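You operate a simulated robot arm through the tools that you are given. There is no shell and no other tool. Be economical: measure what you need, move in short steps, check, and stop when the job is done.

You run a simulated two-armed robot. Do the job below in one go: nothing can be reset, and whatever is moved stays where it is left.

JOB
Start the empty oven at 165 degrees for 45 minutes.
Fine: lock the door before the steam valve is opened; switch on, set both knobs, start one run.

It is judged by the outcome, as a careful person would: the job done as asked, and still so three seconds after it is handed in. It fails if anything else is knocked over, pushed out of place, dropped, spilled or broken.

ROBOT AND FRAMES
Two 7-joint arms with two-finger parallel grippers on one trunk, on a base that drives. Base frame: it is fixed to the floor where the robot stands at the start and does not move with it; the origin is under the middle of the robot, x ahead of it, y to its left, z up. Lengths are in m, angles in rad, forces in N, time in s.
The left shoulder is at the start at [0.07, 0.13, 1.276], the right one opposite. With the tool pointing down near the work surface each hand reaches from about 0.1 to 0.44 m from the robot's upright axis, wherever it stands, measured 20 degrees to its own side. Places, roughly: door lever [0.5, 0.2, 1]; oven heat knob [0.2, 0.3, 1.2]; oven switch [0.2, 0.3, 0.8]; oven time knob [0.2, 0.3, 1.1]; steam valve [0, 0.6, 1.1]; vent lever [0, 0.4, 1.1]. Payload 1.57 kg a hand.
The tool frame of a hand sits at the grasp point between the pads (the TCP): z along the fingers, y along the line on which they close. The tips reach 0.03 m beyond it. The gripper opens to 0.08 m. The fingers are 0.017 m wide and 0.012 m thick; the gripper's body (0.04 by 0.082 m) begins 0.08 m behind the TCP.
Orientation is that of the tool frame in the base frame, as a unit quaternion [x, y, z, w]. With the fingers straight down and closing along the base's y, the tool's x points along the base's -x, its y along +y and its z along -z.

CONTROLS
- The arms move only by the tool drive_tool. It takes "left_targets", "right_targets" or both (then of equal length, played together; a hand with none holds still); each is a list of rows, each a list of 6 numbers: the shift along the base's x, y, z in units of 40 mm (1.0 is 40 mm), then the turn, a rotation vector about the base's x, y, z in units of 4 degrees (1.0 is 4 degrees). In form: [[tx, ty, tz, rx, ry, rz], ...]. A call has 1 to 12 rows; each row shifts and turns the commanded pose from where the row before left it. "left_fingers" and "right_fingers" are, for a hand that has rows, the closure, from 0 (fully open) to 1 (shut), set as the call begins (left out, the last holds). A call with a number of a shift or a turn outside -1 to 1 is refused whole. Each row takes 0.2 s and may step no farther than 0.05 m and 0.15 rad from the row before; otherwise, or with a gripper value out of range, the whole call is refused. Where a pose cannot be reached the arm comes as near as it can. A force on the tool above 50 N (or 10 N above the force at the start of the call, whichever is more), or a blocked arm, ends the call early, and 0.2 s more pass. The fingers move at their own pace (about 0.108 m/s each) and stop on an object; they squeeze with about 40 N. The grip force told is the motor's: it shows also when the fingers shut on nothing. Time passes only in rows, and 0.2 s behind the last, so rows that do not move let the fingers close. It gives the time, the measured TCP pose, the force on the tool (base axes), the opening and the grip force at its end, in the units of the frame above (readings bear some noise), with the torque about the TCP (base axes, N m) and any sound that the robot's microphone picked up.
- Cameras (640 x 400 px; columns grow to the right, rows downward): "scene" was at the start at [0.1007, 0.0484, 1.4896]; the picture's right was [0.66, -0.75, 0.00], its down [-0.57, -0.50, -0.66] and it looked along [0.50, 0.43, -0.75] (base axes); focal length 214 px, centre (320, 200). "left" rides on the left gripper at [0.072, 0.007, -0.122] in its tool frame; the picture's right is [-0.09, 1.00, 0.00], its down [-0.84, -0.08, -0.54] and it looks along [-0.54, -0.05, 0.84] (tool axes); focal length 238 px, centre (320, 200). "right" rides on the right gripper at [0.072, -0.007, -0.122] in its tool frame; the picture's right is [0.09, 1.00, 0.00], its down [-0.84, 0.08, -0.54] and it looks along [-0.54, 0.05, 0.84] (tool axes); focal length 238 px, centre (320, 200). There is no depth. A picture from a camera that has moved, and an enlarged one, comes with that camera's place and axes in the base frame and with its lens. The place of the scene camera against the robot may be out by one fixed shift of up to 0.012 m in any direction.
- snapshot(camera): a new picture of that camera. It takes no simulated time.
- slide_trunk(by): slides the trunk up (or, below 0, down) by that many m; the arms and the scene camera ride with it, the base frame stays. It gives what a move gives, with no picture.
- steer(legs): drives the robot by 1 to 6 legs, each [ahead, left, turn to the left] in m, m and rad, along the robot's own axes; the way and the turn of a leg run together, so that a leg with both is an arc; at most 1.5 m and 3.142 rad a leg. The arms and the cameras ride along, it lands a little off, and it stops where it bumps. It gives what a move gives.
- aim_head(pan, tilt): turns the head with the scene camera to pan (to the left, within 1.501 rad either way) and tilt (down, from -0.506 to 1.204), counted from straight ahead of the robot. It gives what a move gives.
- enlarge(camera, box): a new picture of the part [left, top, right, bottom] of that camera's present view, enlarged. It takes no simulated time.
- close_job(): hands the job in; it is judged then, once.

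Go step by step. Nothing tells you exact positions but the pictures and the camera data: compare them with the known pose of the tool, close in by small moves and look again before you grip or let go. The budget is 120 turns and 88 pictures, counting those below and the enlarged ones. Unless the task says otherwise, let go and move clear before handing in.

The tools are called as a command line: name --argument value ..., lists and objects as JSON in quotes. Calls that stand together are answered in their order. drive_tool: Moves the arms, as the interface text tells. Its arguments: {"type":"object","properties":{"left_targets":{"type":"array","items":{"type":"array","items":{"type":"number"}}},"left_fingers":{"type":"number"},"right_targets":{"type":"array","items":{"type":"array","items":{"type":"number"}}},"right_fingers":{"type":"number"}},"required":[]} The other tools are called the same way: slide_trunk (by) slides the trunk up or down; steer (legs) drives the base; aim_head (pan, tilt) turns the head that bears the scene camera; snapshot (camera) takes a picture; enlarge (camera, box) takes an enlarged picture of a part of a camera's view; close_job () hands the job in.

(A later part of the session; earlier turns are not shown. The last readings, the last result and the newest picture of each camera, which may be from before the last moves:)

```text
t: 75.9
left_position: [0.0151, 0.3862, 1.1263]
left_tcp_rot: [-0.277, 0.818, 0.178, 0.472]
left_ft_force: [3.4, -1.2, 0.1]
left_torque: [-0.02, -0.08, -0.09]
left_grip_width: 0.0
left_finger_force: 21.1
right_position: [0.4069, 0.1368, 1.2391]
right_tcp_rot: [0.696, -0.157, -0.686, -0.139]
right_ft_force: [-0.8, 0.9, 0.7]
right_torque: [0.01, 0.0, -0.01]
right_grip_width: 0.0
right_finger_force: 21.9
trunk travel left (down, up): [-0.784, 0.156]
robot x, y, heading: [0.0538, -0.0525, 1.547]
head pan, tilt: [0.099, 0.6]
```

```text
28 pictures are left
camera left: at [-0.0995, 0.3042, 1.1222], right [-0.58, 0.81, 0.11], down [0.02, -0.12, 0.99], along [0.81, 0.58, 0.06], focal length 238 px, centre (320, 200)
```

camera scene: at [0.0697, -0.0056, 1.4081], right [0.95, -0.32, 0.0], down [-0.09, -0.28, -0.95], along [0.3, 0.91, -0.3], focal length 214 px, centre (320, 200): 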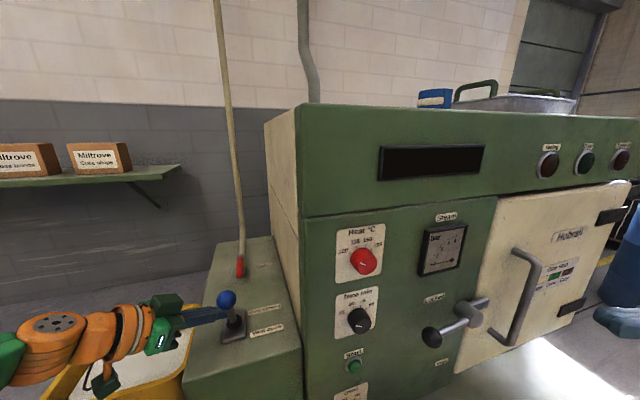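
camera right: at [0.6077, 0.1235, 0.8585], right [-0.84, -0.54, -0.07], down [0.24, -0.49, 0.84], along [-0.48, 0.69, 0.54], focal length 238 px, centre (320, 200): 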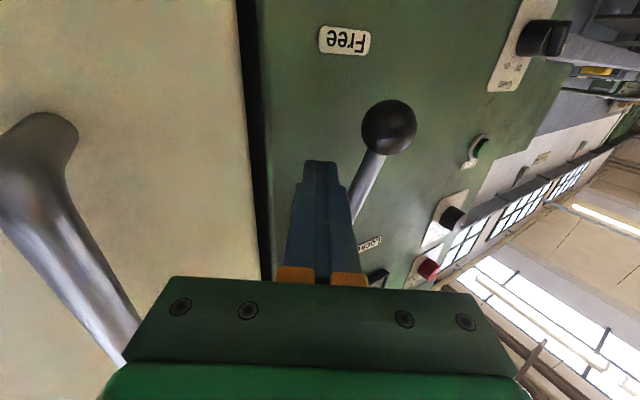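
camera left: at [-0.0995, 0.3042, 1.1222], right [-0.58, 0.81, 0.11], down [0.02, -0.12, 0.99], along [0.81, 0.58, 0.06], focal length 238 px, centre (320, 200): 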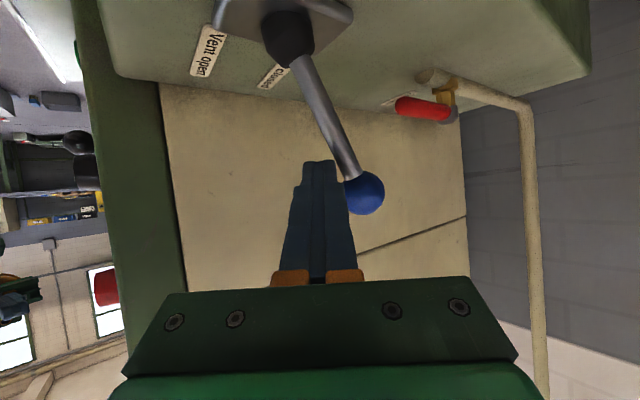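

It now leans to "closed". A little more to feel the stop.

drive_tool --left_targets '[[0, 0.3, 0, 0, 0, 0], [0, 0.3, 0, 0, 0, 0], [0, 0.3, 0, 0, 0, 0]]'

enlarge --camera "scene" --box '[240, 140, 400, 280]'

```text
t: 76.7
left_position: [0.0184, 0.3959, 1.1288]
left_tcp_rot: [-0.265, 0.821, 0.169, 0.477]
left_ft_force: [6.7, -24.8, 6.5]
left_torque: [-0.03, -0.16, -0.37]
left_grip_width: 0.0002
left_finger_force: 21.6
left hand out of reach, approached as far as the arm can: row 3
right_position: [0.4098, 0.1213, 1.241]
right_tcp_rot: [0.695, -0.154, -0.688, -0.144]
right_ft_force: [-0.6, -0.4, -0.6]
right_torque: [0.0, -0.02, 0.0]
right_grip_width: 0.0001
right_finger_force: 21.5
trunk travel left (down, up): [-0.784, 0.156]
robot x, y, heading: [0.0466, -0.0544, 1.541]
head pan, tilt: [0.099, 0.6]
stopped in row 3 (left hand): the force on the tool passed its limit at 53 N (the readings are from after the stop); the commanded pose is now the measured one
```

```text
2.86 times, centred on (320, 210) of scene
camera zoom: at [0.0396, 0.0649, 1.3829], right [1.0, 0.08, 0.0], down [0.04, -0.55, -0.83], along [-0.06, 0.83, -0.56], focal length 613 px, centre (320, 171)
```

zoom: 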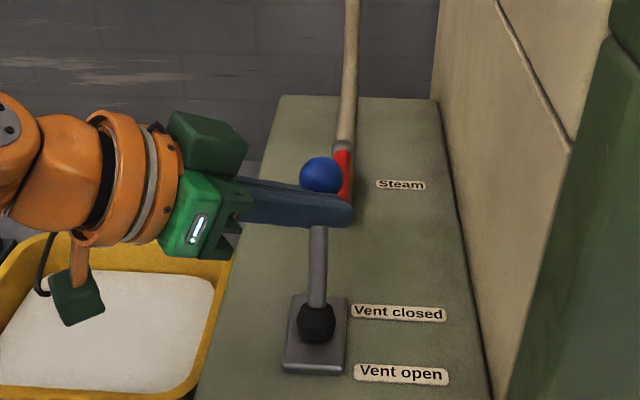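

The vent is hard against "closed" again. I withdraw this time in small verified moves: straight back, then left.

drive_tool --left_targets '[[0, -0.6, 0, 0, 0, 0], [0, -1, 0, 0, 0, 0], [-1, -0.5, 0.3, 0, 0, 0], [-1, -0.5, 0.3, 0, 0, 0], [-1, -0.5, 0.3, 0, 0, 0], [-1, -0.5, 0, 0, 0, 0]]'

snapshot --camera "scene"

```text
t: 78.1
left_position: [-0.1481, 0.2645, 1.1587]
left_tcp_rot: [-0.271, 0.82, 0.168, 0.476]
left_ft_force: [-0.3, -0.8, 0.3]
left_torque: [0.01, -0.02, -0.03]
left_grip_width: 0.0
left_finger_force: 21.2
right_position: [0.4057, 0.1346, 1.2394]
right_tcp_rot: [0.696, -0.156, -0.686, -0.14]
right_ft_force: [-0.7, 0.9, 0.1]
right_torque: [0.01, 0.0, -0.02]
right_grip_width: 0.0
right_finger_force: 21.1
trunk travel left (down, up): [-0.784, 0.156]
robot x, y, heading: [0.0501, -0.0532, 1.548]
head pan, tilt: [0.099, 0.6]
```

```text
26 pictures are left
camera scene: at [0.0363, 0.0786, 1.381], right [1.0, 0.08, 0.0], down [0.04, -0.56, -0.83], along [-0.06, 0.82, -0.56], focal length 214 px, centre (320, 200)
```

scene: 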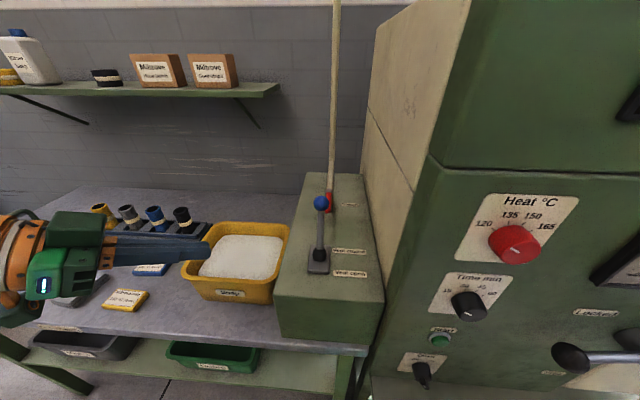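

Everything on the box is in order: valve open, vent closed. Now I back off to work the panel with the right hand.

steer --legs '[[-0.28, 0.0, 0], [0, 0.17, 0]]'

```text
t: 81.1
left_position: [-0.3159, -0.0072, 1.1597]
left_tcp_rot: [-0.272, 0.82, 0.169, 0.474]
left_ft_force: [-0.1, 0.7, 0.3]
left_torque: [-0.02, 0.01, 0.04]
left_grip_width: 0.0
left_finger_force: 21.4
right_position: [0.2374, -0.1373, 1.238]
right_tcp_rot: [0.695, -0.157, -0.688, -0.14]
right_ft_force: [0.2, 0.1, 0.2]
right_torque: [0.02, 0.04, 0.03]
right_grip_width: 0.0
right_finger_force: 21.0
trunk travel left (down, up): [-0.784, 0.156]
robot x, y, heading: [-0.1211, -0.3295, 1.548]
head pan, tilt: [0.099, 0.6]
```

Now I yaw the right hand back toward straight ahead while moving forward.

drive_tool --right_targets '[[0, 0.6, 0, 0, 0, -1], [0, 0.6, 0, 0, 0, -1], [0, 0.6, 0, 0, 0, -1], [0, 0.6, 0, 0, 0, -1], [0, 0.6, 0, 0, 0, -1], [0, 0.6, 0, 0, 0, -1], [0, 0.6, 0, 0, 0, -1], [0, 0.3, 0, 0, 0, -1], [0, 0.3, 0, 0, 0, -1], [0, 0.2, 0, 0, 0, -1], [0, 0, 0, 0, 0, -1], [0, 0, 0, 0, 0, -1]]'

drive_tool --right_targets '[[0, 0, 0, 0, 0, -1], [0, 0, 0, 0, 0, -1], [0, 0, 0, 0, 0, -1], [0, 0, 0, 0, 0, -1], [0, 0, 0, 0, 0, -1], [0, 0, 0, 0, 0, -1]]'

```text
t: 83.7
left_position: [-0.3198, -0.008, 1.1597]
left_tcp_rot: [-0.272, 0.82, 0.168, 0.474]
left_ft_force: [-0.8, 1.0, -0.4]
left_torque: [-0.02, 0.0, 0.0]
left_grip_width: 0.0
left_finger_force: 21.3
right_position: [0.2335, 0.0615, 1.2396]
right_tcp_rot: [0.572, -0.427, -0.57, -0.407]
right_ft_force: [-0.5, 0.0, 0.4]
right_torque: [0.04, -0.02, -0.02]
right_grip_width: 0.0001
right_finger_force: 21.1
trunk travel left (down, up): [-0.784, 0.156]
robot x, y, heading: [-0.1209, -0.3254, 1.55]
head pan, tilt: [0.099, 0.6]
```

```text
t: 85.1
left_position: [-0.3206, -0.0077, 1.1591]
left_tcp_rot: [-0.273, 0.82, 0.169, 0.475]
left_ft_force: [0.1, 0.3, 0.7]
left_torque: [-0.02, -0.01, -0.03]
left_grip_width: 0.0001
left_finger_force: 21.5
right_position: [0.2336, 0.0622, 1.2397]
right_tcp_rot: [-0.471, 0.536, 0.473, 0.517]
right_ft_force: [0.8, 0.5, 0.5]
right_torque: [0.0, 0.0, 0.01]
right_grip_width: 0.0
right_finger_force: 21.6
trunk travel left (down, up): [-0.784, 0.156]
robot x, y, heading: [-0.1172, -0.3301, 1.551]
head pan, tilt: [0.099, 0.6]
```

The straight-ahead pose is reached. I fix the small yaw error and lower the trunk to the oven switch.

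drive_tool --right_targets '[[0, 0, 0, 0, 0, 0.8], [0, 0, 0, 0, 0, 0.7]]'

slide_trunk --by -0.4

aim_head --pan -0.4 --tilt 0.25

snapshot --camera "scene"

snapshot --camera "right"

```text
t: 85.7
left_position: [-0.3192, -0.0065, 1.1606]
left_tcp_rot: [-0.272, 0.82, 0.168, 0.475]
left_ft_force: [0.0, 0.4, 0.1]
left_torque: [-0.02, 0.0, 0.02]
left_grip_width: 0.0001
left_finger_force: 21.4
right_position: [0.2351, 0.0619, 1.2394]
right_tcp_rot: [-0.499, 0.511, 0.5, 0.491]
right_ft_force: [0.4, -0.9, 0.3]
right_torque: [0.01, 0.03, -0.02]
right_grip_width: 0.0
right_finger_force: 21.8
trunk travel left (down, up): [-0.784, 0.156]
robot x, y, heading: [-0.1199, -0.323, 1.55]
head pan, tilt: [0.099, 0.6]
```

```text
t: 89.6
left_position: [-0.3181, -0.0064, 0.7594]
left_tcp_rot: [-0.273, 0.819, 0.169, 0.475]
left_ft_force: [0.5, -0.1, -0.3]
left_torque: [0.0, 0.03, 0.0]
left_grip_width: 0.0
left_finger_force: 21.6
right_position: [0.2347, 0.0623, 0.8394]
right_tcp_rot: [-0.498, 0.511, 0.5, 0.491]
right_ft_force: [-0.5, -0.1, 0.0]
right_torque: [0.01, 0.03, 0.01]
right_grip_width: 0.0
right_finger_force: 21.1
trunk travel left (down, up): [-0.384, 0.556]
robot x, y, heading: [-0.1203, -0.3282, 1.553]
head pan, tilt: [0.099, 0.6]
```

```text
t: 90.5
left_position: [-0.3204, -0.0083, 0.7591]
left_tcp_rot: [-0.272, 0.819, 0.168, 0.476]
left_ft_force: [-0.3, -0.1, 0.0]
left_torque: [-0.01, 0.01, 0.03]
left_grip_width: 0.0
left_finger_force: 22.1
right_position: [0.2335, 0.062, 0.8395]
right_tcp_rot: [-0.498, 0.511, 0.5, 0.491]
right_ft_force: [0.4, 0.5, 0.9]
right_torque: [0.01, -0.02, 0.02]
right_grip_width: 0.0
right_finger_force: 21.3
trunk travel left (down, up): [-0.384, 0.556]
robot x, y, heading: [-0.1214, -0.3272, 1.553]
head pan, tilt: [-0.4, 0.25]
```

```text
25 pictures are left
camera scene: at [-0.0902, -0.196, 1.013], right [0.91, -0.41, 0.0], down [-0.1, -0.23, -0.97], along [0.4, 0.88, -0.25], focal length 214 px, centre (320, 200)
```

scene: 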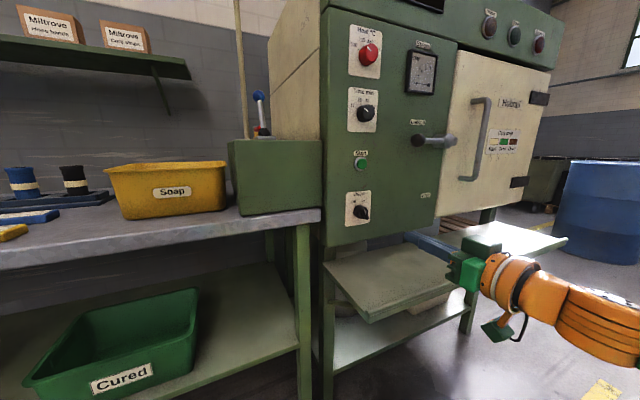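

```text
24 pictures are left
camera right: at [0.2377, -0.0611, 0.7695], right [-1.0, 0.0, -0.07], down [-0.06, -0.53, 0.85], along [-0.04, 0.85, 0.53], focal length 238 px, centre (320, 200)
```

right: 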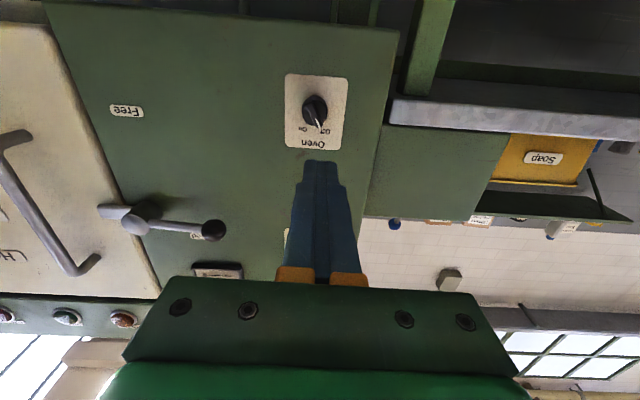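

enlarge --camera "right" --box '[270, 60, 360, 160]'

enlarge --camera "scene" --box '[330, 15, 450, 235]'

```text
4.00 times, centred on (315, 110) of right
camera zoom: at [0.2377, -0.0611, 0.7695], right [-1.0, 0.0, -0.07], down [-0.06, -0.53, 0.85], along [-0.04, 0.85, 0.53], focal length 953 px, centre (340, 560)
```

zoom: 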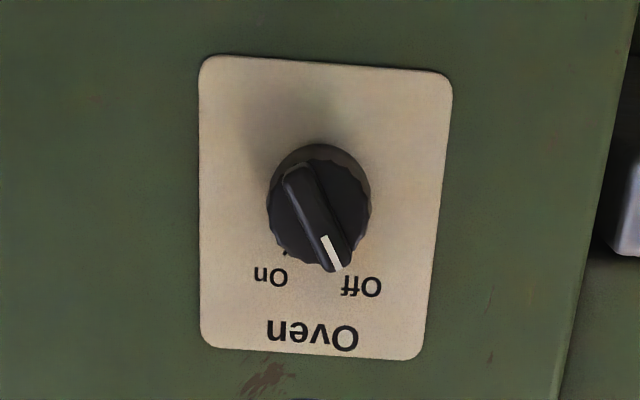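

```text
1.82 times, centred on (390, 125) of scene
camera zoom: at [-0.0902, -0.196, 1.013], right [0.91, -0.41, 0.0], down [-0.1, -0.23, -0.97], along [0.4, 0.88, -0.25], focal length 390 px, centre (193, 336)
```

zoom: 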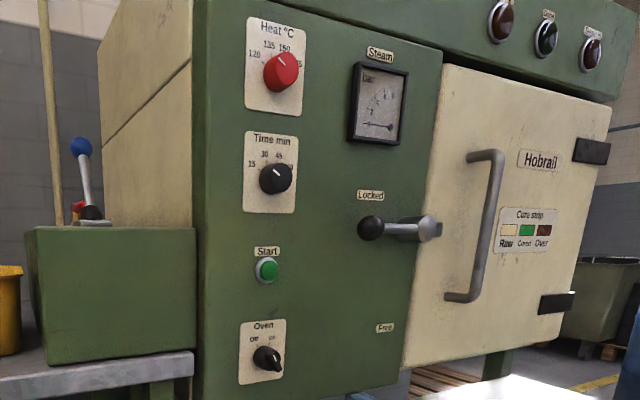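

The switch, at about (0.239, 0.834), points to "Off"; "On" is roughly 60° clockwise. I open the right hand, roll it to match the bar, and approach.

drive_tool --right_fingers 0.2 --right_targets '[[0.14, 0.6, -0.14, 0, -1, 0], [0, 0.6, 0, 0, -1, 0], [0, 0.6, 0, 0, -1, 0], [0, 0.5, 0, 0, -1, 0], [0, 0.4, 0, 0, -1, 0], [0, 0.3, 0, 0, 0, 0]]'

snapshot --camera "right"

```text
t: 91.9
left_position: [-0.3192, -0.0067, 0.7584]
left_tcp_rot: [-0.273, 0.819, 0.169, 0.475]
left_ft_force: [0.6, -0.2, -1.0]
left_torque: [0.0, -0.02, 0.01]
left_grip_width: 0.0
left_finger_force: 21.5
right_position: [0.2403, 0.1831, 0.8348]
right_tcp_rot: [0.577, -0.418, -0.405, -0.573]
right_ft_force: [-0.4, 0.3, 0.3]
right_torque: [-0.01, 0.01, -0.02]
right_grip_width: 0.0641
right_finger_force: 0.0
trunk travel left (down, up): [-0.384, 0.556]
robot x, y, heading: [-0.1226, -0.3281, 1.548]
head pan, tilt: [-0.4, 0.25]
```

```text
21 pictures are left
camera right: at [0.2667, 0.0594, 0.7704], right [-0.91, 0.0, -0.41], down [-0.35, -0.53, 0.78], along [-0.21, 0.85, 0.48], focal length 238 px, centre (320, 200)
```

right: 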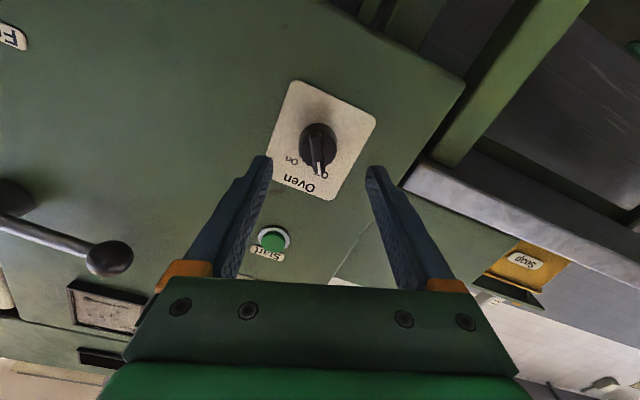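

Aligned with the knob's axis. Advance and grip.

drive_tool --right_targets '[[0, 0.6, 0, 0, 0, 0], [0, 0.6, 0, 0, 0, 0]]'

drive_tool --right_fingers 1 --right_targets '[[0, 0, 0, 0, 0, 0], [0, 0, 0, 0, 0, 0]]'

snapshot --camera "right"

```text
t: 92.5
left_position: [-0.3203, -0.0066, 0.7601]
left_tcp_rot: [-0.271, 0.82, 0.167, 0.476]
left_ft_force: [0.1, 0.5, 0.6]
left_torque: [0.0, -0.01, 0.0]
left_grip_width: 0.0
left_finger_force: 21.4
right_position: [0.2402, 0.2288, 0.8347]
right_tcp_rot: [0.577, -0.418, -0.405, -0.573]
right_ft_force: [0.2, 0.1, 0.0]
right_torque: [-0.01, -0.02, 0.01]
right_grip_width: 0.0638
right_finger_force: 0.0
trunk travel left (down, up): [-0.384, 0.556]
robot x, y, heading: [-0.1208, -0.3276, 1.546]
head pan, tilt: [-0.4, 0.25]
```

```text
t: 93.1
left_position: [-0.32, -0.0057, 0.7595]
left_tcp_rot: [-0.271, 0.82, 0.168, 0.476]
left_ft_force: [-0.4, 0.7, -0.4]
left_torque: [-0.01, -0.03, 0.01]
left_grip_width: 0.0
left_finger_force: 21.1
right_position: [0.2405, 0.2283, 0.8367]
right_tcp_rot: [0.577, -0.418, -0.405, -0.573]
right_ft_force: [5.3, 5.6, 6.5]
right_torque: [0.22, 0.0, -0.18]
right_grip_width: 0.0321
right_finger_force: 40.8
trunk travel left (down, up): [-0.384, 0.556]
robot x, y, heading: [-0.1202, -0.3302, 1.552]
head pan, tilt: [-0.4, 0.25]
```

```text
20 pictures are left
camera right: at [0.2681, 0.106, 0.7713], right [-0.91, 0.0, -0.41], down [-0.35, -0.53, 0.78], along [-0.21, 0.85, 0.48], focal length 238 px, centre (320, 200)
```

right: 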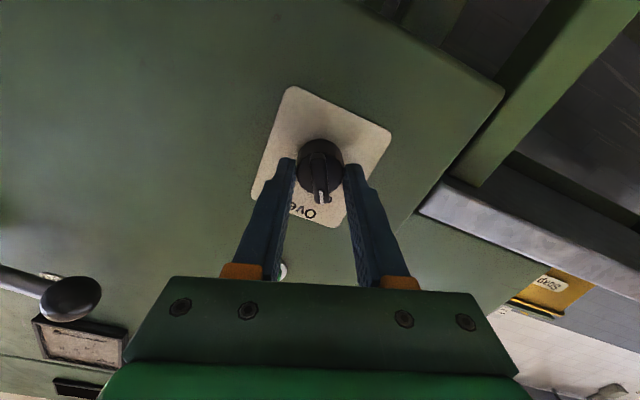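

Firm grip on the round of the knob (32 mm). Turn clockwise.

drive_tool --right_targets '[[0, 0, 0, 0, 1, 0], [0, 0, 0, 0, 1, 0], [0, 0, 0, 0, 1, 0], [0, 0, 0, 0, 1, 0], [0, 0, 0, 0, 1, 0], [0, 0, 0, 0, 1, 0], [0, 0, 0, 0, 1, 0], [0, 0, 0, 0, 1, 0], [0, 0, 0, 0, 1, 0], [0, 0, 0, 0, 1, 0], [0, 0, 0, 0, 1, 0], [0, 0, 0, 0, 1, 0]]'

enlarge --camera "right" --box '[250, 80, 400, 240]'

```text
t: 95.7
left_position: [-0.3188, -0.0083, 0.7604]
left_tcp_rot: [-0.271, 0.82, 0.169, 0.475]
left_ft_force: [0.0, 0.7, 0.0]
left_torque: [0.0, -0.04, 0.01]
left_grip_width: 0.0003
left_finger_force: 21.8
right_position: [0.2406, 0.2282, 0.835]
right_tcp_rot: [-0.362, 0.613, 0.608, 0.352]
right_ft_force: [14.8, 7.9, 17.9]
right_torque: [0.92, -0.03, -0.58]
right_grip_width: 0.0317
right_finger_force: 40.5
trunk travel left (down, up): [-0.384, 0.556]
robot x, y, heading: [-0.1216, -0.3313, 1.544]
head pan, tilt: [-0.4, 0.25]
```

```text
2.50 times, centred on (325, 160) of right
camera zoom: at [0.2114, 0.1055, 0.7706], right [-0.91, 0.0, 0.41], down [0.35, -0.53, 0.78], along [0.22, 0.85, 0.48], focal length 596 px, centre (308, 300)
```

zoom: 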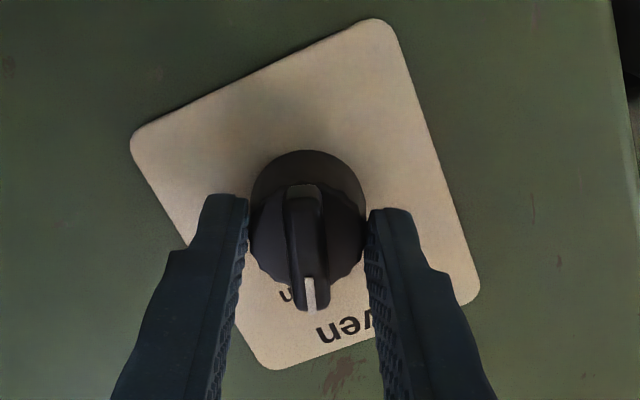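

The knob follows; "On" is slightly further. A few more degrees, watching the torque.

drive_tool --right_targets '[[0, 0, 0, 0, 1, 0], [0, 0, 0, 0, 1, 0], [0, 0, 0, 0, 1, 0]]'

drive_tool --right_fingers 0.3 --right_targets '[[0, 0, 0, 0, 0, 0], [0, 0, 0, 0, 0, 0]]'

drive_tool --right_targets '[[0, -1, 0, 0, 0, 0], [0, -1, 0, 0, 0, 0]]'

enlarge --camera "right" --box '[250, 80, 400, 240]'

```text
t: 96.5
left_position: [-0.3191, -0.0094, 0.7611]
left_tcp_rot: [-0.271, 0.82, 0.17, 0.475]
left_ft_force: [-0.1, -0.3, -0.7]
left_torque: [0.01, -0.03, -0.02]
left_grip_width: 0.0
left_finger_force: 21.3
right_position: [0.2411, 0.228, 0.8344]
right_tcp_rot: [-0.297, 0.647, 0.641, 0.287]
right_ft_force: [11.3, 1.3, 13.1]
right_torque: [0.43, -0.24, -0.47]
right_grip_width: 0.0318
right_finger_force: 40.4
trunk travel left (down, up): [-0.384, 0.556]
robot x, y, heading: [-0.1219, -0.3295, 1.552]
head pan, tilt: [-0.4, 0.25]
```

```text
t: 97.1
left_position: [-0.3197, -0.0075, 0.7592]
left_tcp_rot: [-0.272, 0.82, 0.168, 0.475]
left_ft_force: [0.4, 0.5, -0.5]
left_torque: [0.01, -0.01, 0.02]
left_grip_width: 0.0005
left_finger_force: 21.8
right_position: [0.2373, 0.2318, 0.8333]
right_tcp_rot: [-0.298, 0.648, 0.64, 0.287]
right_ft_force: [1.1, 0.7, 0.9]
right_torque: [0.0, -0.01, 0.0]
right_grip_width: 0.0561
right_finger_force: 0.1
trunk travel left (down, up): [-0.384, 0.556]
robot x, y, heading: [-0.121, -0.3275, 1.552]
head pan, tilt: [-0.4, 0.25]
```

```text
t: 97.7
left_position: [-0.3197, -0.0073, 0.7596]
left_tcp_rot: [-0.273, 0.82, 0.169, 0.474]
left_ft_force: [-0.6, 0.1, -0.5]
left_torque: [-0.01, 0.04, -0.01]
left_grip_width: 0.0
left_finger_force: 21.3
right_position: [0.2403, 0.1517, 0.8329]
right_tcp_rot: [-0.298, 0.648, 0.64, 0.287]
right_ft_force: [0.5, 0.0, -0.3]
right_torque: [0.02, 0.0, -0.01]
right_grip_width: 0.0559
right_finger_force: 0.0
trunk travel left (down, up): [-0.384, 0.556]
robot x, y, heading: [-0.1235, -0.3267, 1.543]
head pan, tilt: [-0.4, 0.25]
```

```text
2.50 times, centred on (325, 160) of right
camera zoom: at [0.1981, 0.0281, 0.777], right [-0.81, 0.0, 0.59], down [0.5, -0.53, 0.69], along [0.31, 0.85, 0.42], focal length 596 px, centre (308, 300)
```

zoom: 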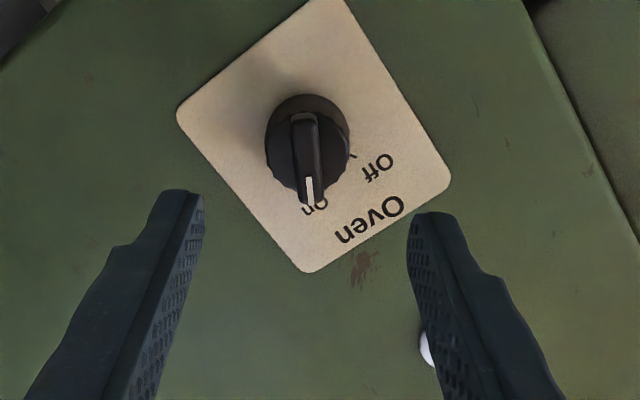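

The switch is at "On". Raise the trunk to the heat knob and look.

slide_trunk --by 0.377

drive_tool --right_targets '[[0, 0, 0, 0, -1, 0], [0, 0, 0, 0, -1, 0], [0, 0, 0, 0, -1, 0], [0, 0, 0, 0, -1, 0], [0, 0, 0, 0, -1, 0], [0, 0, 0, 0, -1, 0], [0, 0, 0, 0, -1, 0], [0, 0, 0, 0, -1, 0], [0, 0, 0, 0, -1, 0]]'

snapshot --camera "right"

```text
t: 101.3
left_position: [-0.3206, -0.0064, 1.1359]
left_tcp_rot: [-0.272, 0.82, 0.167, 0.475]
left_ft_force: [0.0, -0.7, -1.0]
left_torque: [0.04, 0.01, 0.02]
left_grip_width: 0.0003
left_finger_force: 21.3
right_position: [0.2394, 0.1505, 1.2109]
right_tcp_rot: [-0.298, 0.647, 0.641, 0.286]
right_ft_force: [-0.1, 0.2, -0.8]
right_torque: [0.0, -0.01, -0.01]
right_grip_width: 0.056
right_finger_force: 0.0
trunk travel left (down, up): [-0.761, 0.179]
robot x, y, heading: [-0.1223, -0.3265, 1.548]
head pan, tilt: [-0.4, 0.25]
```

```text
t: 103.3
left_position: [-0.32, -0.0067, 1.1355]
left_tcp_rot: [-0.273, 0.819, 0.169, 0.475]
left_ft_force: [0.4, 0.0, 0.0]
left_torque: [0.01, -0.02, 0.03]
left_grip_width: 0.0001
left_finger_force: 21.5
right_position: [0.24, 0.1509, 1.2116]
right_tcp_rot: [-0.481, 0.527, 0.517, 0.473]
right_ft_force: [0.7, -0.8, 0.3]
right_torque: [-0.01, 0.0, -0.02]
right_grip_width: 0.0559
right_finger_force: 0.1
trunk travel left (down, up): [-0.761, 0.179]
robot x, y, heading: [-0.1215, -0.3259, 1.547]
head pan, tilt: [-0.4, 0.25]
```

```text
17 pictures are left
camera right: at [0.2394, 0.0283, 1.141], right [-1.0, 0.0, 0.0], down [0.0, -0.53, 0.85], along [0.0, 0.85, 0.53], focal length 238 px, centre (320, 200)
```

right: 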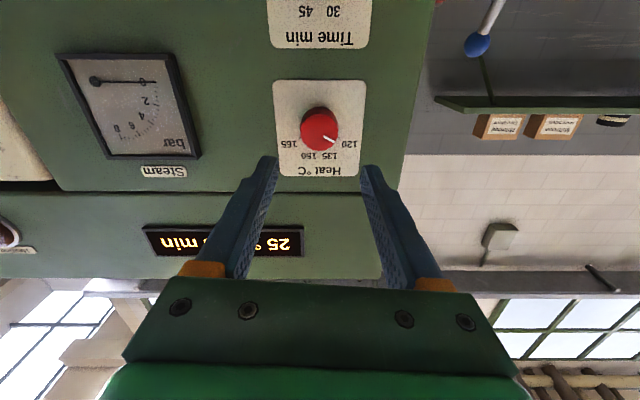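

The display is on. Closer look at the heat knob and display.

enlarge --camera "right" --box '[260, 70, 380, 190]'

enlarge --camera "scene" --box '[320, 60, 560, 260]'

```text
3.33 times, centred on (320, 130) of right
camera zoom: at [0.2394, 0.0283, 1.141], right [-1.0, 0.0, 0.0], down [0.0, -0.53, 0.85], along [0.0, 0.85, 0.53], focal length 794 px, centre (320, 433)
```

zoom: 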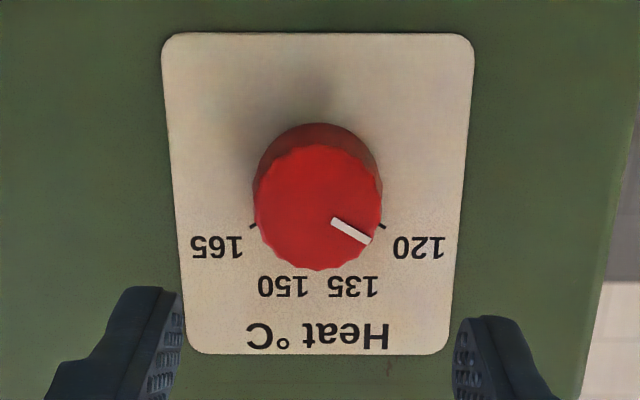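

```text
2.00 times, centred on (440, 160) of scene
camera zoom: at [-0.0901, -0.196, 1.3901], right [0.91, -0.41, 0.0], down [-0.1, -0.23, -0.97], along [0.4, 0.88, -0.25], focal length 429 px, centre (80, 280)
```

zoom: 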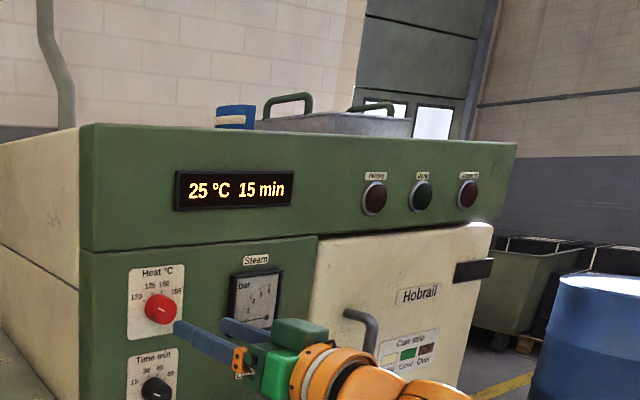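

The display reads "25 °C 15 min". Heat is on 120, and 165 is 120° clockwise; knob centre is near (0.24, 1.205). I pre-roll the hand 60° counter-clockwise.

drive_tool --right_fingers 0.2 --right_targets '[[0, 0, -0.16, 0, -1, 0], [0, 0, 0, 0, -1, 0], [0, 0, 0, 0, -1, 0], [0, 0, 0, 0, -1, 0], [0, 0, 0, 0, -1, 0], [0, 0, 0, 0, -1, 0], [0, 0, 0, 0, -1, 0], [0, 0, 0, 0, -1, 0], [0, 0, 0, 0, -1, 0], [0, 0, 0, 0, -1, 0], [0, 0, 0, 0, -1, 0], [0, 0, 0, 0, -1, 0]]'

drive_tool --right_targets '[[0, 0, 0, 0, -1, 0], [0, 0, 0, 0, -1, 0], [0, 0, 0, 0, -1, 0]]'

snapshot --camera "right"

```text
t: 105.9
left_position: [-0.3198, -0.0067, 1.1356]
left_tcp_rot: [-0.273, 0.819, 0.169, 0.475]
left_ft_force: [-0.5, -0.2, 0.6]
left_torque: [0.01, -0.03, -0.02]
left_grip_width: 0.0
left_finger_force: 21.2
right_position: [0.2405, 0.1527, 1.2054]
right_tcp_rot: [0.65, -0.289, -0.276, -0.647]
right_ft_force: [0.4, 0.2, -0.3]
right_torque: [-0.01, -0.03, 0.01]
right_grip_width: 0.064
right_finger_force: 0.1
trunk travel left (down, up): [-0.761, 0.179]
robot x, y, heading: [-0.1188, -0.3284, 1.552]
head pan, tilt: [-0.4, 0.25]
```

```text
t: 106.7
left_position: [-0.3196, -0.0073, 1.1359]
left_tcp_rot: [-0.273, 0.819, 0.169, 0.475]
left_ft_force: [0.4, -0.3, 0.3]
left_torque: [-0.01, -0.05, 0.0]
left_grip_width: 0.0
left_finger_force: 21.3
right_position: [0.2396, 0.1525, 1.2056]
right_tcp_rot: [0.675, -0.22, -0.207, -0.673]
right_ft_force: [0.9, 0.1, -0.4]
right_torque: [-0.03, -0.01, 0.01]
right_grip_width: 0.0639
right_finger_force: 0.1
trunk travel left (down, up): [-0.761, 0.179]
robot x, y, heading: [-0.1205, -0.3292, 1.547]
head pan, tilt: [-0.4, 0.25]
```

```text
14 pictures are left
camera right: at [0.2998, 0.0288, 1.1698], right [-0.5, 0.0, -0.87], down [-0.74, -0.53, 0.42], along [-0.46, 0.85, 0.26], focal length 238 px, centre (320, 200)
```

right: 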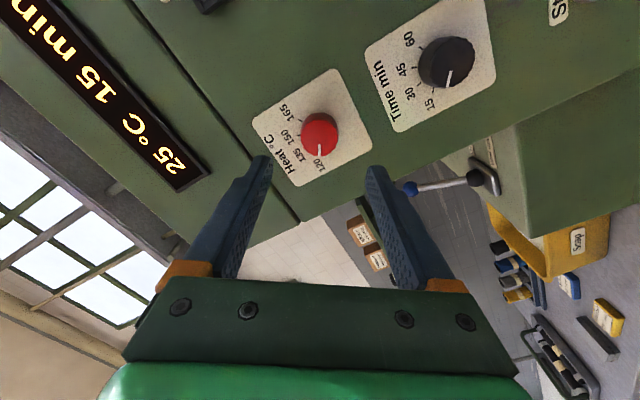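

Aligned. Advance 0.08 m and grip the heat knob.

drive_tool --right_targets '[[0, 0.7, 0.03, 0, 0, 0], [0, 0.7, 0, 0, 0, 0], [0, 0.6, 0, 0, 0, 0]]'

drive_tool --right_fingers 1 --right_targets '[[0, 0, 0, 0, 0, 0], [0, 0, 0, 0, 0, 0]]'

```text
t: 107.5
left_position: [-0.3198, -0.0056, 1.1349]
left_tcp_rot: [-0.273, 0.82, 0.168, 0.475]
left_ft_force: [-0.3, 0.1, -0.3]
left_torque: [0.02, 0.01, -0.02]
left_grip_width: 0.0002
left_finger_force: 21.6
right_position: [0.2386, 0.234, 1.2063]
right_tcp_rot: [0.675, -0.219, -0.208, -0.673]
right_ft_force: [-0.3, 0.7, -0.8]
right_torque: [-0.02, 0.01, -0.01]
right_grip_width: 0.0638
right_finger_force: 0.1
trunk travel left (down, up): [-0.761, 0.179]
robot x, y, heading: [-0.1206, -0.3271, 1.546]
head pan, tilt: [-0.4, 0.25]
```

```text
t: 108.1
left_position: [-0.3215, -0.007, 1.1363]
left_tcp_rot: [-0.273, 0.82, 0.169, 0.475]
left_ft_force: [0.3, 0.8, 0.0]
left_torque: [-0.01, 0.0, 0.02]
left_grip_width: 0.0
left_finger_force: 21.6
right_position: [0.2382, 0.2322, 1.2051]
right_tcp_rot: [0.676, -0.219, -0.208, -0.672]
right_ft_force: [-1.5, 0.1, -2.1]
right_torque: [0.17, 0.02, 0.44]
right_grip_width: 0.0361
right_finger_force: 42.9
trunk travel left (down, up): [-0.761, 0.179]
robot x, y, heading: [-0.1208, -0.3267, 1.549]
head pan, tilt: [-0.4, 0.25]
```

Gripped (36 mm). Turn 120° clockwise in three calls.

drive_tool --right_targets '[[0, 0, 0, 0, 1, 0], [0, 0, 0, 0, 1, 0], [0, 0, 0, 0, 1, 0], [0, 0, 0, 0, 1, 0], [0, 0, 0, 0, 1, 0], [0, 0, 0, 0, 1, 0], [0, 0, 0, 0, 1, 0], [0, 0, 0, 0, 1, 0], [0, 0, 0, 0, 1, 0], [0, 0, 0, 0, 1, 0], [0, 0, 0, 0, 1, 0], [0, 0, 0, 0, 1, 0]]'

drive_tool --right_targets '[[0, 0, 0, 0, 1, 0], [0, 0, 0, 0, 1, 0], [0, 0, 0, 0, 1, 0], [0, 0, 0, 0, 1, 0], [0, 0, 0, 0, 1, 0], [0, 0, 0, 0, 1, 0], [0, 0, 0, 0, 1, 0], [0, 0, 0, 0, 1, 0], [0, 0, 0, 0, 1, 0], [0, 0, 0, 0, 1, 0], [0, 0, 0, 0, 1, 0], [0, 0, 0, 0, 1, 0]]'

snapshot --camera "right"

```text
t: 110.7
left_position: [-0.3199, -0.0067, 1.1373]
left_tcp_rot: [-0.272, 0.82, 0.168, 0.475]
left_ft_force: [-0.3, -0.4, 0.2]
left_torque: [-0.02, 0.0, 0.01]
left_grip_width: 0.0
left_finger_force: 21.7
right_position: [0.2411, 0.2314, 1.2073]
right_tcp_rot: [0.531, -0.475, -0.465, -0.526]
right_ft_force: [9.1, 15.9, 27.7]
right_torque: [0.85, -0.06, -0.3]
right_grip_width: 0.0361
right_finger_force: 43.2
trunk travel left (down, up): [-0.761, 0.179]
robot x, y, heading: [-0.1204, -0.3272, 1.547]
head pan, tilt: [-0.4, 0.25]
```

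```text
t: 113.3
left_position: [-0.3191, -0.0075, 1.1367]
left_tcp_rot: [-0.272, 0.82, 0.168, 0.475]
left_ft_force: [-0.1, -0.2, 0.2]
left_torque: [-0.01, -0.01, -0.02]
left_grip_width: 0.0
left_finger_force: 21.4
right_position: [0.2403, 0.2319, 1.2053]
right_tcp_rot: [-0.297, 0.647, 0.641, 0.285]
right_ft_force: [5.5, 5.6, 12.0]
right_torque: [0.12, -0.01, 0.03]
right_grip_width: 0.0356
right_finger_force: 42.1
trunk travel left (down, up): [-0.761, 0.179]
robot x, y, heading: [-0.1224, -0.3272, 1.547]
head pan, tilt: [-0.4, 0.25]
```

```text
13 pictures are left
camera right: at [0.1992, 0.1081, 1.1487], right [-0.81, 0.0, 0.59], down [0.5, -0.53, 0.69], along [0.31, 0.85, 0.43], focal length 238 px, centre (320, 200)
```

right: 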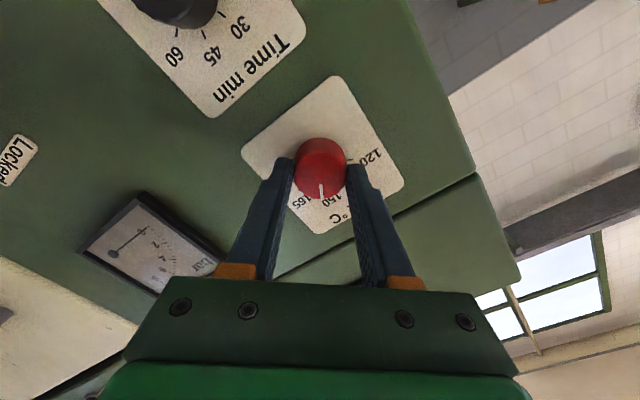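

Knob follows, now between 150 and 165. Six more steps to 165.

drive_tool --right_targets '[[0, 0, 0, 0, 1, 0], [0, 0, 0, 0, 1, 0], [0, 0, 0, 0, 1, 0], [0, 0, 0, 0, 1, 0], [0, 0, 0, 0, 1, 0], [0, 0, 0, 0, 1, 0]]'

enlarge --camera "right" --box '[240, 80, 400, 240]'

```text
t: 114.7
left_position: [-0.3192, -0.0077, 1.1374]
left_tcp_rot: [-0.272, 0.819, 0.169, 0.476]
left_ft_force: [0.2, -0.1, -0.1]
left_torque: [0.0, 0.0, 0.0]
left_grip_width: 0.0
left_finger_force: 21.1
right_position: [0.2409, 0.2308, 1.2054]
right_tcp_rot: [-0.156, 0.693, 0.688, 0.145]
right_ft_force: [3.2, -0.3, 2.5]
right_torque: [-0.04, 0.03, 0.18]
right_grip_width: 0.0358
right_finger_force: 42.6
trunk travel left (down, up): [-0.761, 0.179]
robot x, y, heading: [-0.1182, -0.3309, 1.547]
head pan, tilt: [-0.4, 0.25]
```

```text
2.50 times, centred on (320, 160) of right
camera zoom: at [0.1799, 0.1081, 1.1704], right [-0.5, 0.0, 0.87], down [0.74, -0.53, 0.42], along [0.46, 0.85, 0.26], focal length 596 px, centre (320, 300)
```

zoom: 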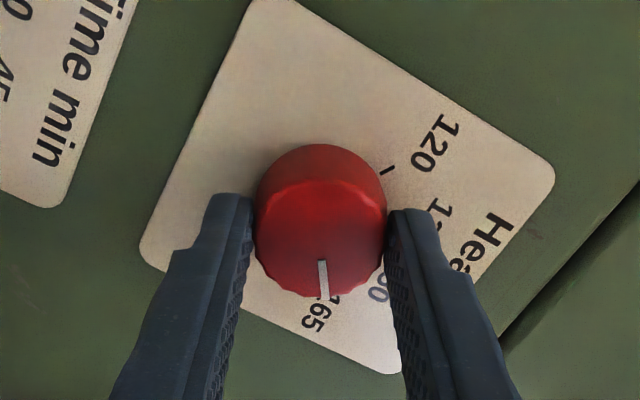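

Heat is at 165. Release, back off, lower to the time knob and roll back to about -40°.

drive_tool --right_fingers 0.2 --right_targets '[[0, 0, 0, 0, 0, 0], [0, 0, 0, 0, 0, 0], [0, -1, 0, 0, 0, 0], [0, -1, 0, 0, 0, 0]]'

slide_trunk --by -0.127

drive_tool --right_targets '[[0, 0, 0, 0, -1, 0], [0, 0, 0, 0, -1, 0], [0, 0, 0, 0, -1, 0], [0, 0, 0, 0, -1, 0], [0, 0, 0, 0, -1, 0], [0, 0, 0, 0, -1, 0], [0, 0, 0, 0, -1, 0], [0, 0, 0, 0, -1, 0], [0, 0, 0, 0, -1, 0], [0, 0, 0, 0, -1, 0], [0, 0, 0, 0, -1, 0], [0, 0, 0, 0, -1, 0]]'

drive_tool --right_targets '[[0, 0, 0, 0, -1, 0], [0, 0, 0, 0, -1, 0], [0, 0, 0, 0, -1, 0], [0, 0, 0, 0, -1, 0], [0, 0, 0, 0, -1, 0], [0, 0, 0, 0, -1, 0], [0, 0, 0, 0, -1, 0], [0, 0, 0, 0, -1, 0], [0, 0, 0, 0, -1, 0], [0, 0, 0, 0, -1, 0], [0, 0, 0, 0, -1, 0], [0, 0, 0, 0, -1, 0]]'

snapshot --camera "right"

```text
t: 115.7
left_position: [-0.3182, -0.0094, 1.1364]
left_tcp_rot: [-0.272, 0.82, 0.169, 0.475]
left_ft_force: [0.1, 0.0, 0.1]
left_torque: [0.03, 0.02, 0.0]
left_grip_width: 0.0001
left_finger_force: 20.7
right_position: [0.2381, 0.1504, 1.2072]
right_tcp_rot: [-0.159, 0.692, 0.689, 0.146]
right_ft_force: [-0.7, -0.4, 0.8]
right_torque: [0.02, -0.03, -0.01]
right_grip_width: 0.0639
right_finger_force: 0.0
trunk travel left (down, up): [-0.761, 0.179]
robot x, y, heading: [-0.1202, -0.3273, 1.546]
head pan, tilt: [-0.4, 0.25]
```

```text
t: 117.3
left_position: [-0.3191, -0.0076, 1.009]
left_tcp_rot: [-0.272, 0.82, 0.168, 0.475]
left_ft_force: [0.3, 0.1, 0.4]
left_torque: [0.02, 0.02, 0.0]
left_grip_width: 0.0
left_finger_force: 21.7
right_position: [0.2377, 0.1534, 1.0802]
right_tcp_rot: [-0.157, 0.694, 0.688, 0.146]
right_ft_force: [0.1, 0.6, -0.4]
right_torque: [-0.02, 0.01, 0.02]
right_grip_width: 0.0643
right_finger_force: 0.1
trunk travel left (down, up): [-0.634, 0.306]
robot x, y, heading: [-0.1204, -0.3309, 1.55]
head pan, tilt: [-0.4, 0.25]
```

```text
t: 119.9
left_position: [-0.3204, -0.0068, 1.0097]
left_tcp_rot: [-0.272, 0.82, 0.168, 0.475]
left_ft_force: [0.0, 0.7, -0.7]
left_torque: [0.02, 0.02, 0.01]
left_grip_width: 0.0
left_finger_force: 21.6
right_position: [0.2374, 0.1531, 1.08]
right_tcp_rot: [-0.425, 0.573, 0.564, 0.417]
right_ft_force: [0.0, 0.0, -0.7]
right_torque: [0.03, 0.03, -0.02]
right_grip_width: 0.0642
right_finger_force: 0.0
trunk travel left (down, up): [-0.634, 0.306]
robot x, y, heading: [-0.1187, -0.33, 1.549]
head pan, tilt: [-0.4, 0.25]
```

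```text
t: 122.5
left_position: [-0.3192, -0.0072, 1.0096]
left_tcp_rot: [-0.273, 0.82, 0.168, 0.475]
left_ft_force: [-0.4, -0.5, -0.2]
left_torque: [-0.04, -0.03, -0.01]
left_grip_width: 0.0
left_finger_force: 20.7
right_position: [0.2373, 0.154, 1.0814]
right_tcp_rot: [0.617, -0.355, -0.342, -0.614]
right_ft_force: [-0.8, 0.2, 0.7]
right_torque: [-0.01, 0.06, -0.02]
right_grip_width: 0.0639
right_finger_force: 0.1
trunk travel left (down, up): [-0.634, 0.306]
robot x, y, heading: [-0.1237, -0.3268, 1.548]
head pan, tilt: [-0.4, 0.25]
```

```text
11 pictures are left
camera right: at [0.2781, 0.03, 1.0235], right [-0.81, 0.0, -0.59], down [-0.5, -0.53, 0.69], along [-0.31, 0.85, 0.43], focal length 238 px, centre (320, 200)
```

right: 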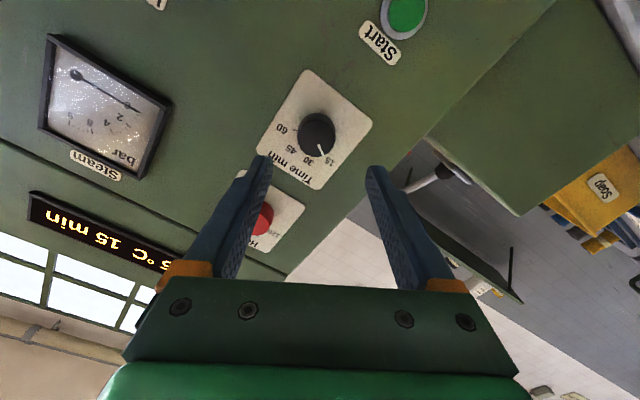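

Aligned on the time knob (at 15). Advance, grip, then turn 80° clockwise.

drive_tool --right_targets '[[0.03, 0.7, 0, 0, 0, 0], [0, 0.7, 0, 0, 0, 0], [0, 0.55, 0, 0, 0, 0]]'

drive_tool --right_fingers 1 --right_targets '[[0, 0, 0, 0, 0, 0], [0, 0, 0, 0, 0, 0]]'

drive_tool --right_targets '[[0, 0, 0, 0, 1, 0], [0, 0, 0, 0, 1, 0], [0, 0, 0, 0, 1, 0], [0, 0, 0, 0, 1, 0], [0, 0, 0, 0, 1, 0], [0, 0, 0, 0, 1, 0], [0, 0, 0, 0, 1, 0], [0, 0, 0, 0, 1, 0], [0, 0, 0, 0, 1, 0], [0, 0, 0, 0, 1, 0]]'

drive_tool --right_targets '[[0, 0, 0, 0, 1, 0], [0, 0, 0, 0, 1, 0], [0, 0, 0, 0, 1, 0], [0, 0, 0, 0, 1, 0], [0, 0, 0, 0, 1, 0], [0, 0, 0, 0, 1, 0], [0, 0, 0, 0, 1, 0], [0, 0, 0, 0, 1, 0], [0, 0, 0, 0, 1, 0], [0, 0, 0, 0, 1, 0]]'

snapshot --camera "right"

```text
t: 123.3
left_position: [-0.3198, -0.0068, 1.0084]
left_tcp_rot: [-0.272, 0.82, 0.168, 0.476]
left_ft_force: [-0.1, -0.1, 1.1]
left_torque: [0.01, 0.03, -0.02]
left_grip_width: 0.0
left_finger_force: 21.6
right_position: [0.2381, 0.233, 1.0814]
right_tcp_rot: [0.617, -0.355, -0.343, -0.613]
right_ft_force: [0.2, -0.4, 0.7]
right_torque: [-0.03, 0.01, 0.02]
right_grip_width: 0.0643
right_finger_force: 0.1
trunk travel left (down, up): [-0.634, 0.306]
robot x, y, heading: [-0.1175, -0.328, 1.547]
head pan, tilt: [-0.4, 0.25]
```

```text
t: 123.9
left_position: [-0.3182, -0.0076, 1.0087]
left_tcp_rot: [-0.272, 0.82, 0.168, 0.475]
left_ft_force: [-0.7, 0.4, -1.1]
left_torque: [0.04, 0.01, -0.03]
left_grip_width: 0.0
left_finger_force: 21.3
right_position: [0.24, 0.2325, 1.0828]
right_tcp_rot: [0.616, -0.355, -0.344, -0.613]
right_ft_force: [8.4, 8.7, 15.4]
right_torque: [0.8, -0.04, -0.07]
right_grip_width: 0.0362
right_finger_force: 43.1
trunk travel left (down, up): [-0.634, 0.306]
robot x, y, heading: [-0.121, -0.3296, 1.551]
head pan, tilt: [-0.4, 0.25]
```

```text
t: 126.1
left_position: [-0.3176, -0.0072, 1.0102]
left_tcp_rot: [-0.272, 0.82, 0.17, 0.474]
left_ft_force: [-0.2, 0.1, -0.4]
left_torque: [-0.02, -0.03, -0.01]
left_grip_width: 0.0001
left_finger_force: 21.2
right_position: [0.2408, 0.2308, 1.0803]
right_tcp_rot: [-0.461, 0.544, 0.534, 0.454]
right_ft_force: [12.1, 13.1, 23.5]
right_torque: [0.66, 0.02, -0.33]
right_grip_width: 0.0356
right_finger_force: 42.3
trunk travel left (down, up): [-0.634, 0.306]
robot x, y, heading: [-0.1215, -0.3273, 1.545]
head pan, tilt: [-0.4, 0.25]
```

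```text
t: 128.3
left_position: [-0.3188, -0.0086, 1.0097]
left_tcp_rot: [-0.272, 0.82, 0.169, 0.475]
left_ft_force: [0.3, 0.4, 0.2]
left_torque: [0.0, 0.04, -0.01]
left_grip_width: 0.0003
left_finger_force: 21.1
right_position: [0.2399, 0.2298, 1.0805]
right_tcp_rot: [-0.253, 0.665, 0.66, 0.241]
right_ft_force: [7.6, 7.6, 17.4]
right_torque: [0.25, 0.0, 0.17]
right_grip_width: 0.0355
right_finger_force: 42.0
trunk travel left (down, up): [-0.634, 0.306]
robot x, y, heading: [-0.1223, -0.3253, 1.547]
head pan, tilt: [-0.4, 0.25]
```

```text
10 pictures are left
camera right: at [0.1903, 0.1067, 1.0303], right [-0.72, 0.0, 0.69], down [0.59, -0.53, 0.61], along [0.37, 0.85, 0.38], focal length 238 px, centre (320, 200)
```

right: 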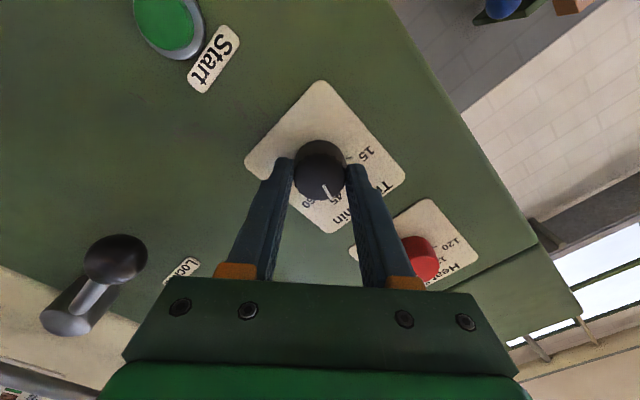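

The pointer appears at 45. Release, back off, and confirm on the display.

drive_tool --right_fingers 0.2 --right_targets '[[0, 0, 0, 0, 0, 0], [0, 0, 0, 0, 0, 0], [0, -1, 0, 0, 0, 0], [0, -1, 0, 0, 0, 0]]'

enlarge --camera "right" --box '[250, 60, 470, 270]'

enlarge --camera "scene" --box '[330, 0, 570, 200]'

```text
t: 129.3
left_position: [-0.3196, -0.0075, 1.0089]
left_tcp_rot: [-0.271, 0.819, 0.168, 0.476]
left_ft_force: [-0.3, 0.2, 0.7]
left_torque: [0.01, 0.0, -0.02]
left_grip_width: 0.0
left_finger_force: 21.6
right_position: [0.24, 0.1505, 1.0802]
right_tcp_rot: [-0.253, 0.666, 0.659, 0.24]
right_ft_force: [0.5, -0.9, -0.5]
right_torque: [0.04, 0.02, 0.03]
right_grip_width: 0.0638
right_finger_force: 0.1
trunk travel left (down, up): [-0.634, 0.306]
robot x, y, heading: [-0.1228, -0.3312, 1.546]
head pan, tilt: [-0.4, 0.25]
```

```text
1.90 times, centred on (360, 165) of right
camera zoom: at [0.1902, 0.027, 1.0292], right [-0.72, 0.0, 0.69], down [0.59, -0.53, 0.61], along [0.36, 0.85, 0.38], focal length 454 px, centre (244, 267)
```

zoom: 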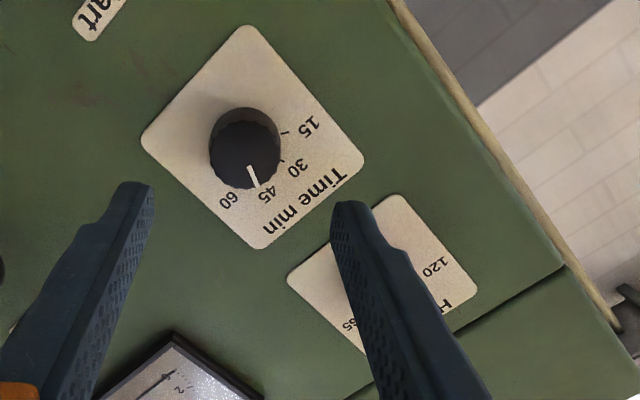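

```text
2.00 times, centred on (450, 100) of scene
camera zoom: at [-0.0895, -0.1974, 1.2632], right [0.91, -0.41, 0.0], down [-0.1, -0.22, -0.97], along [0.4, 0.88, -0.25], focal length 429 px, centre (60, 400)
```

zoom: 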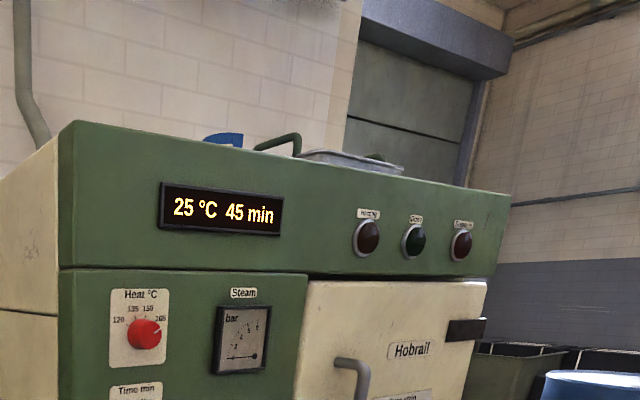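

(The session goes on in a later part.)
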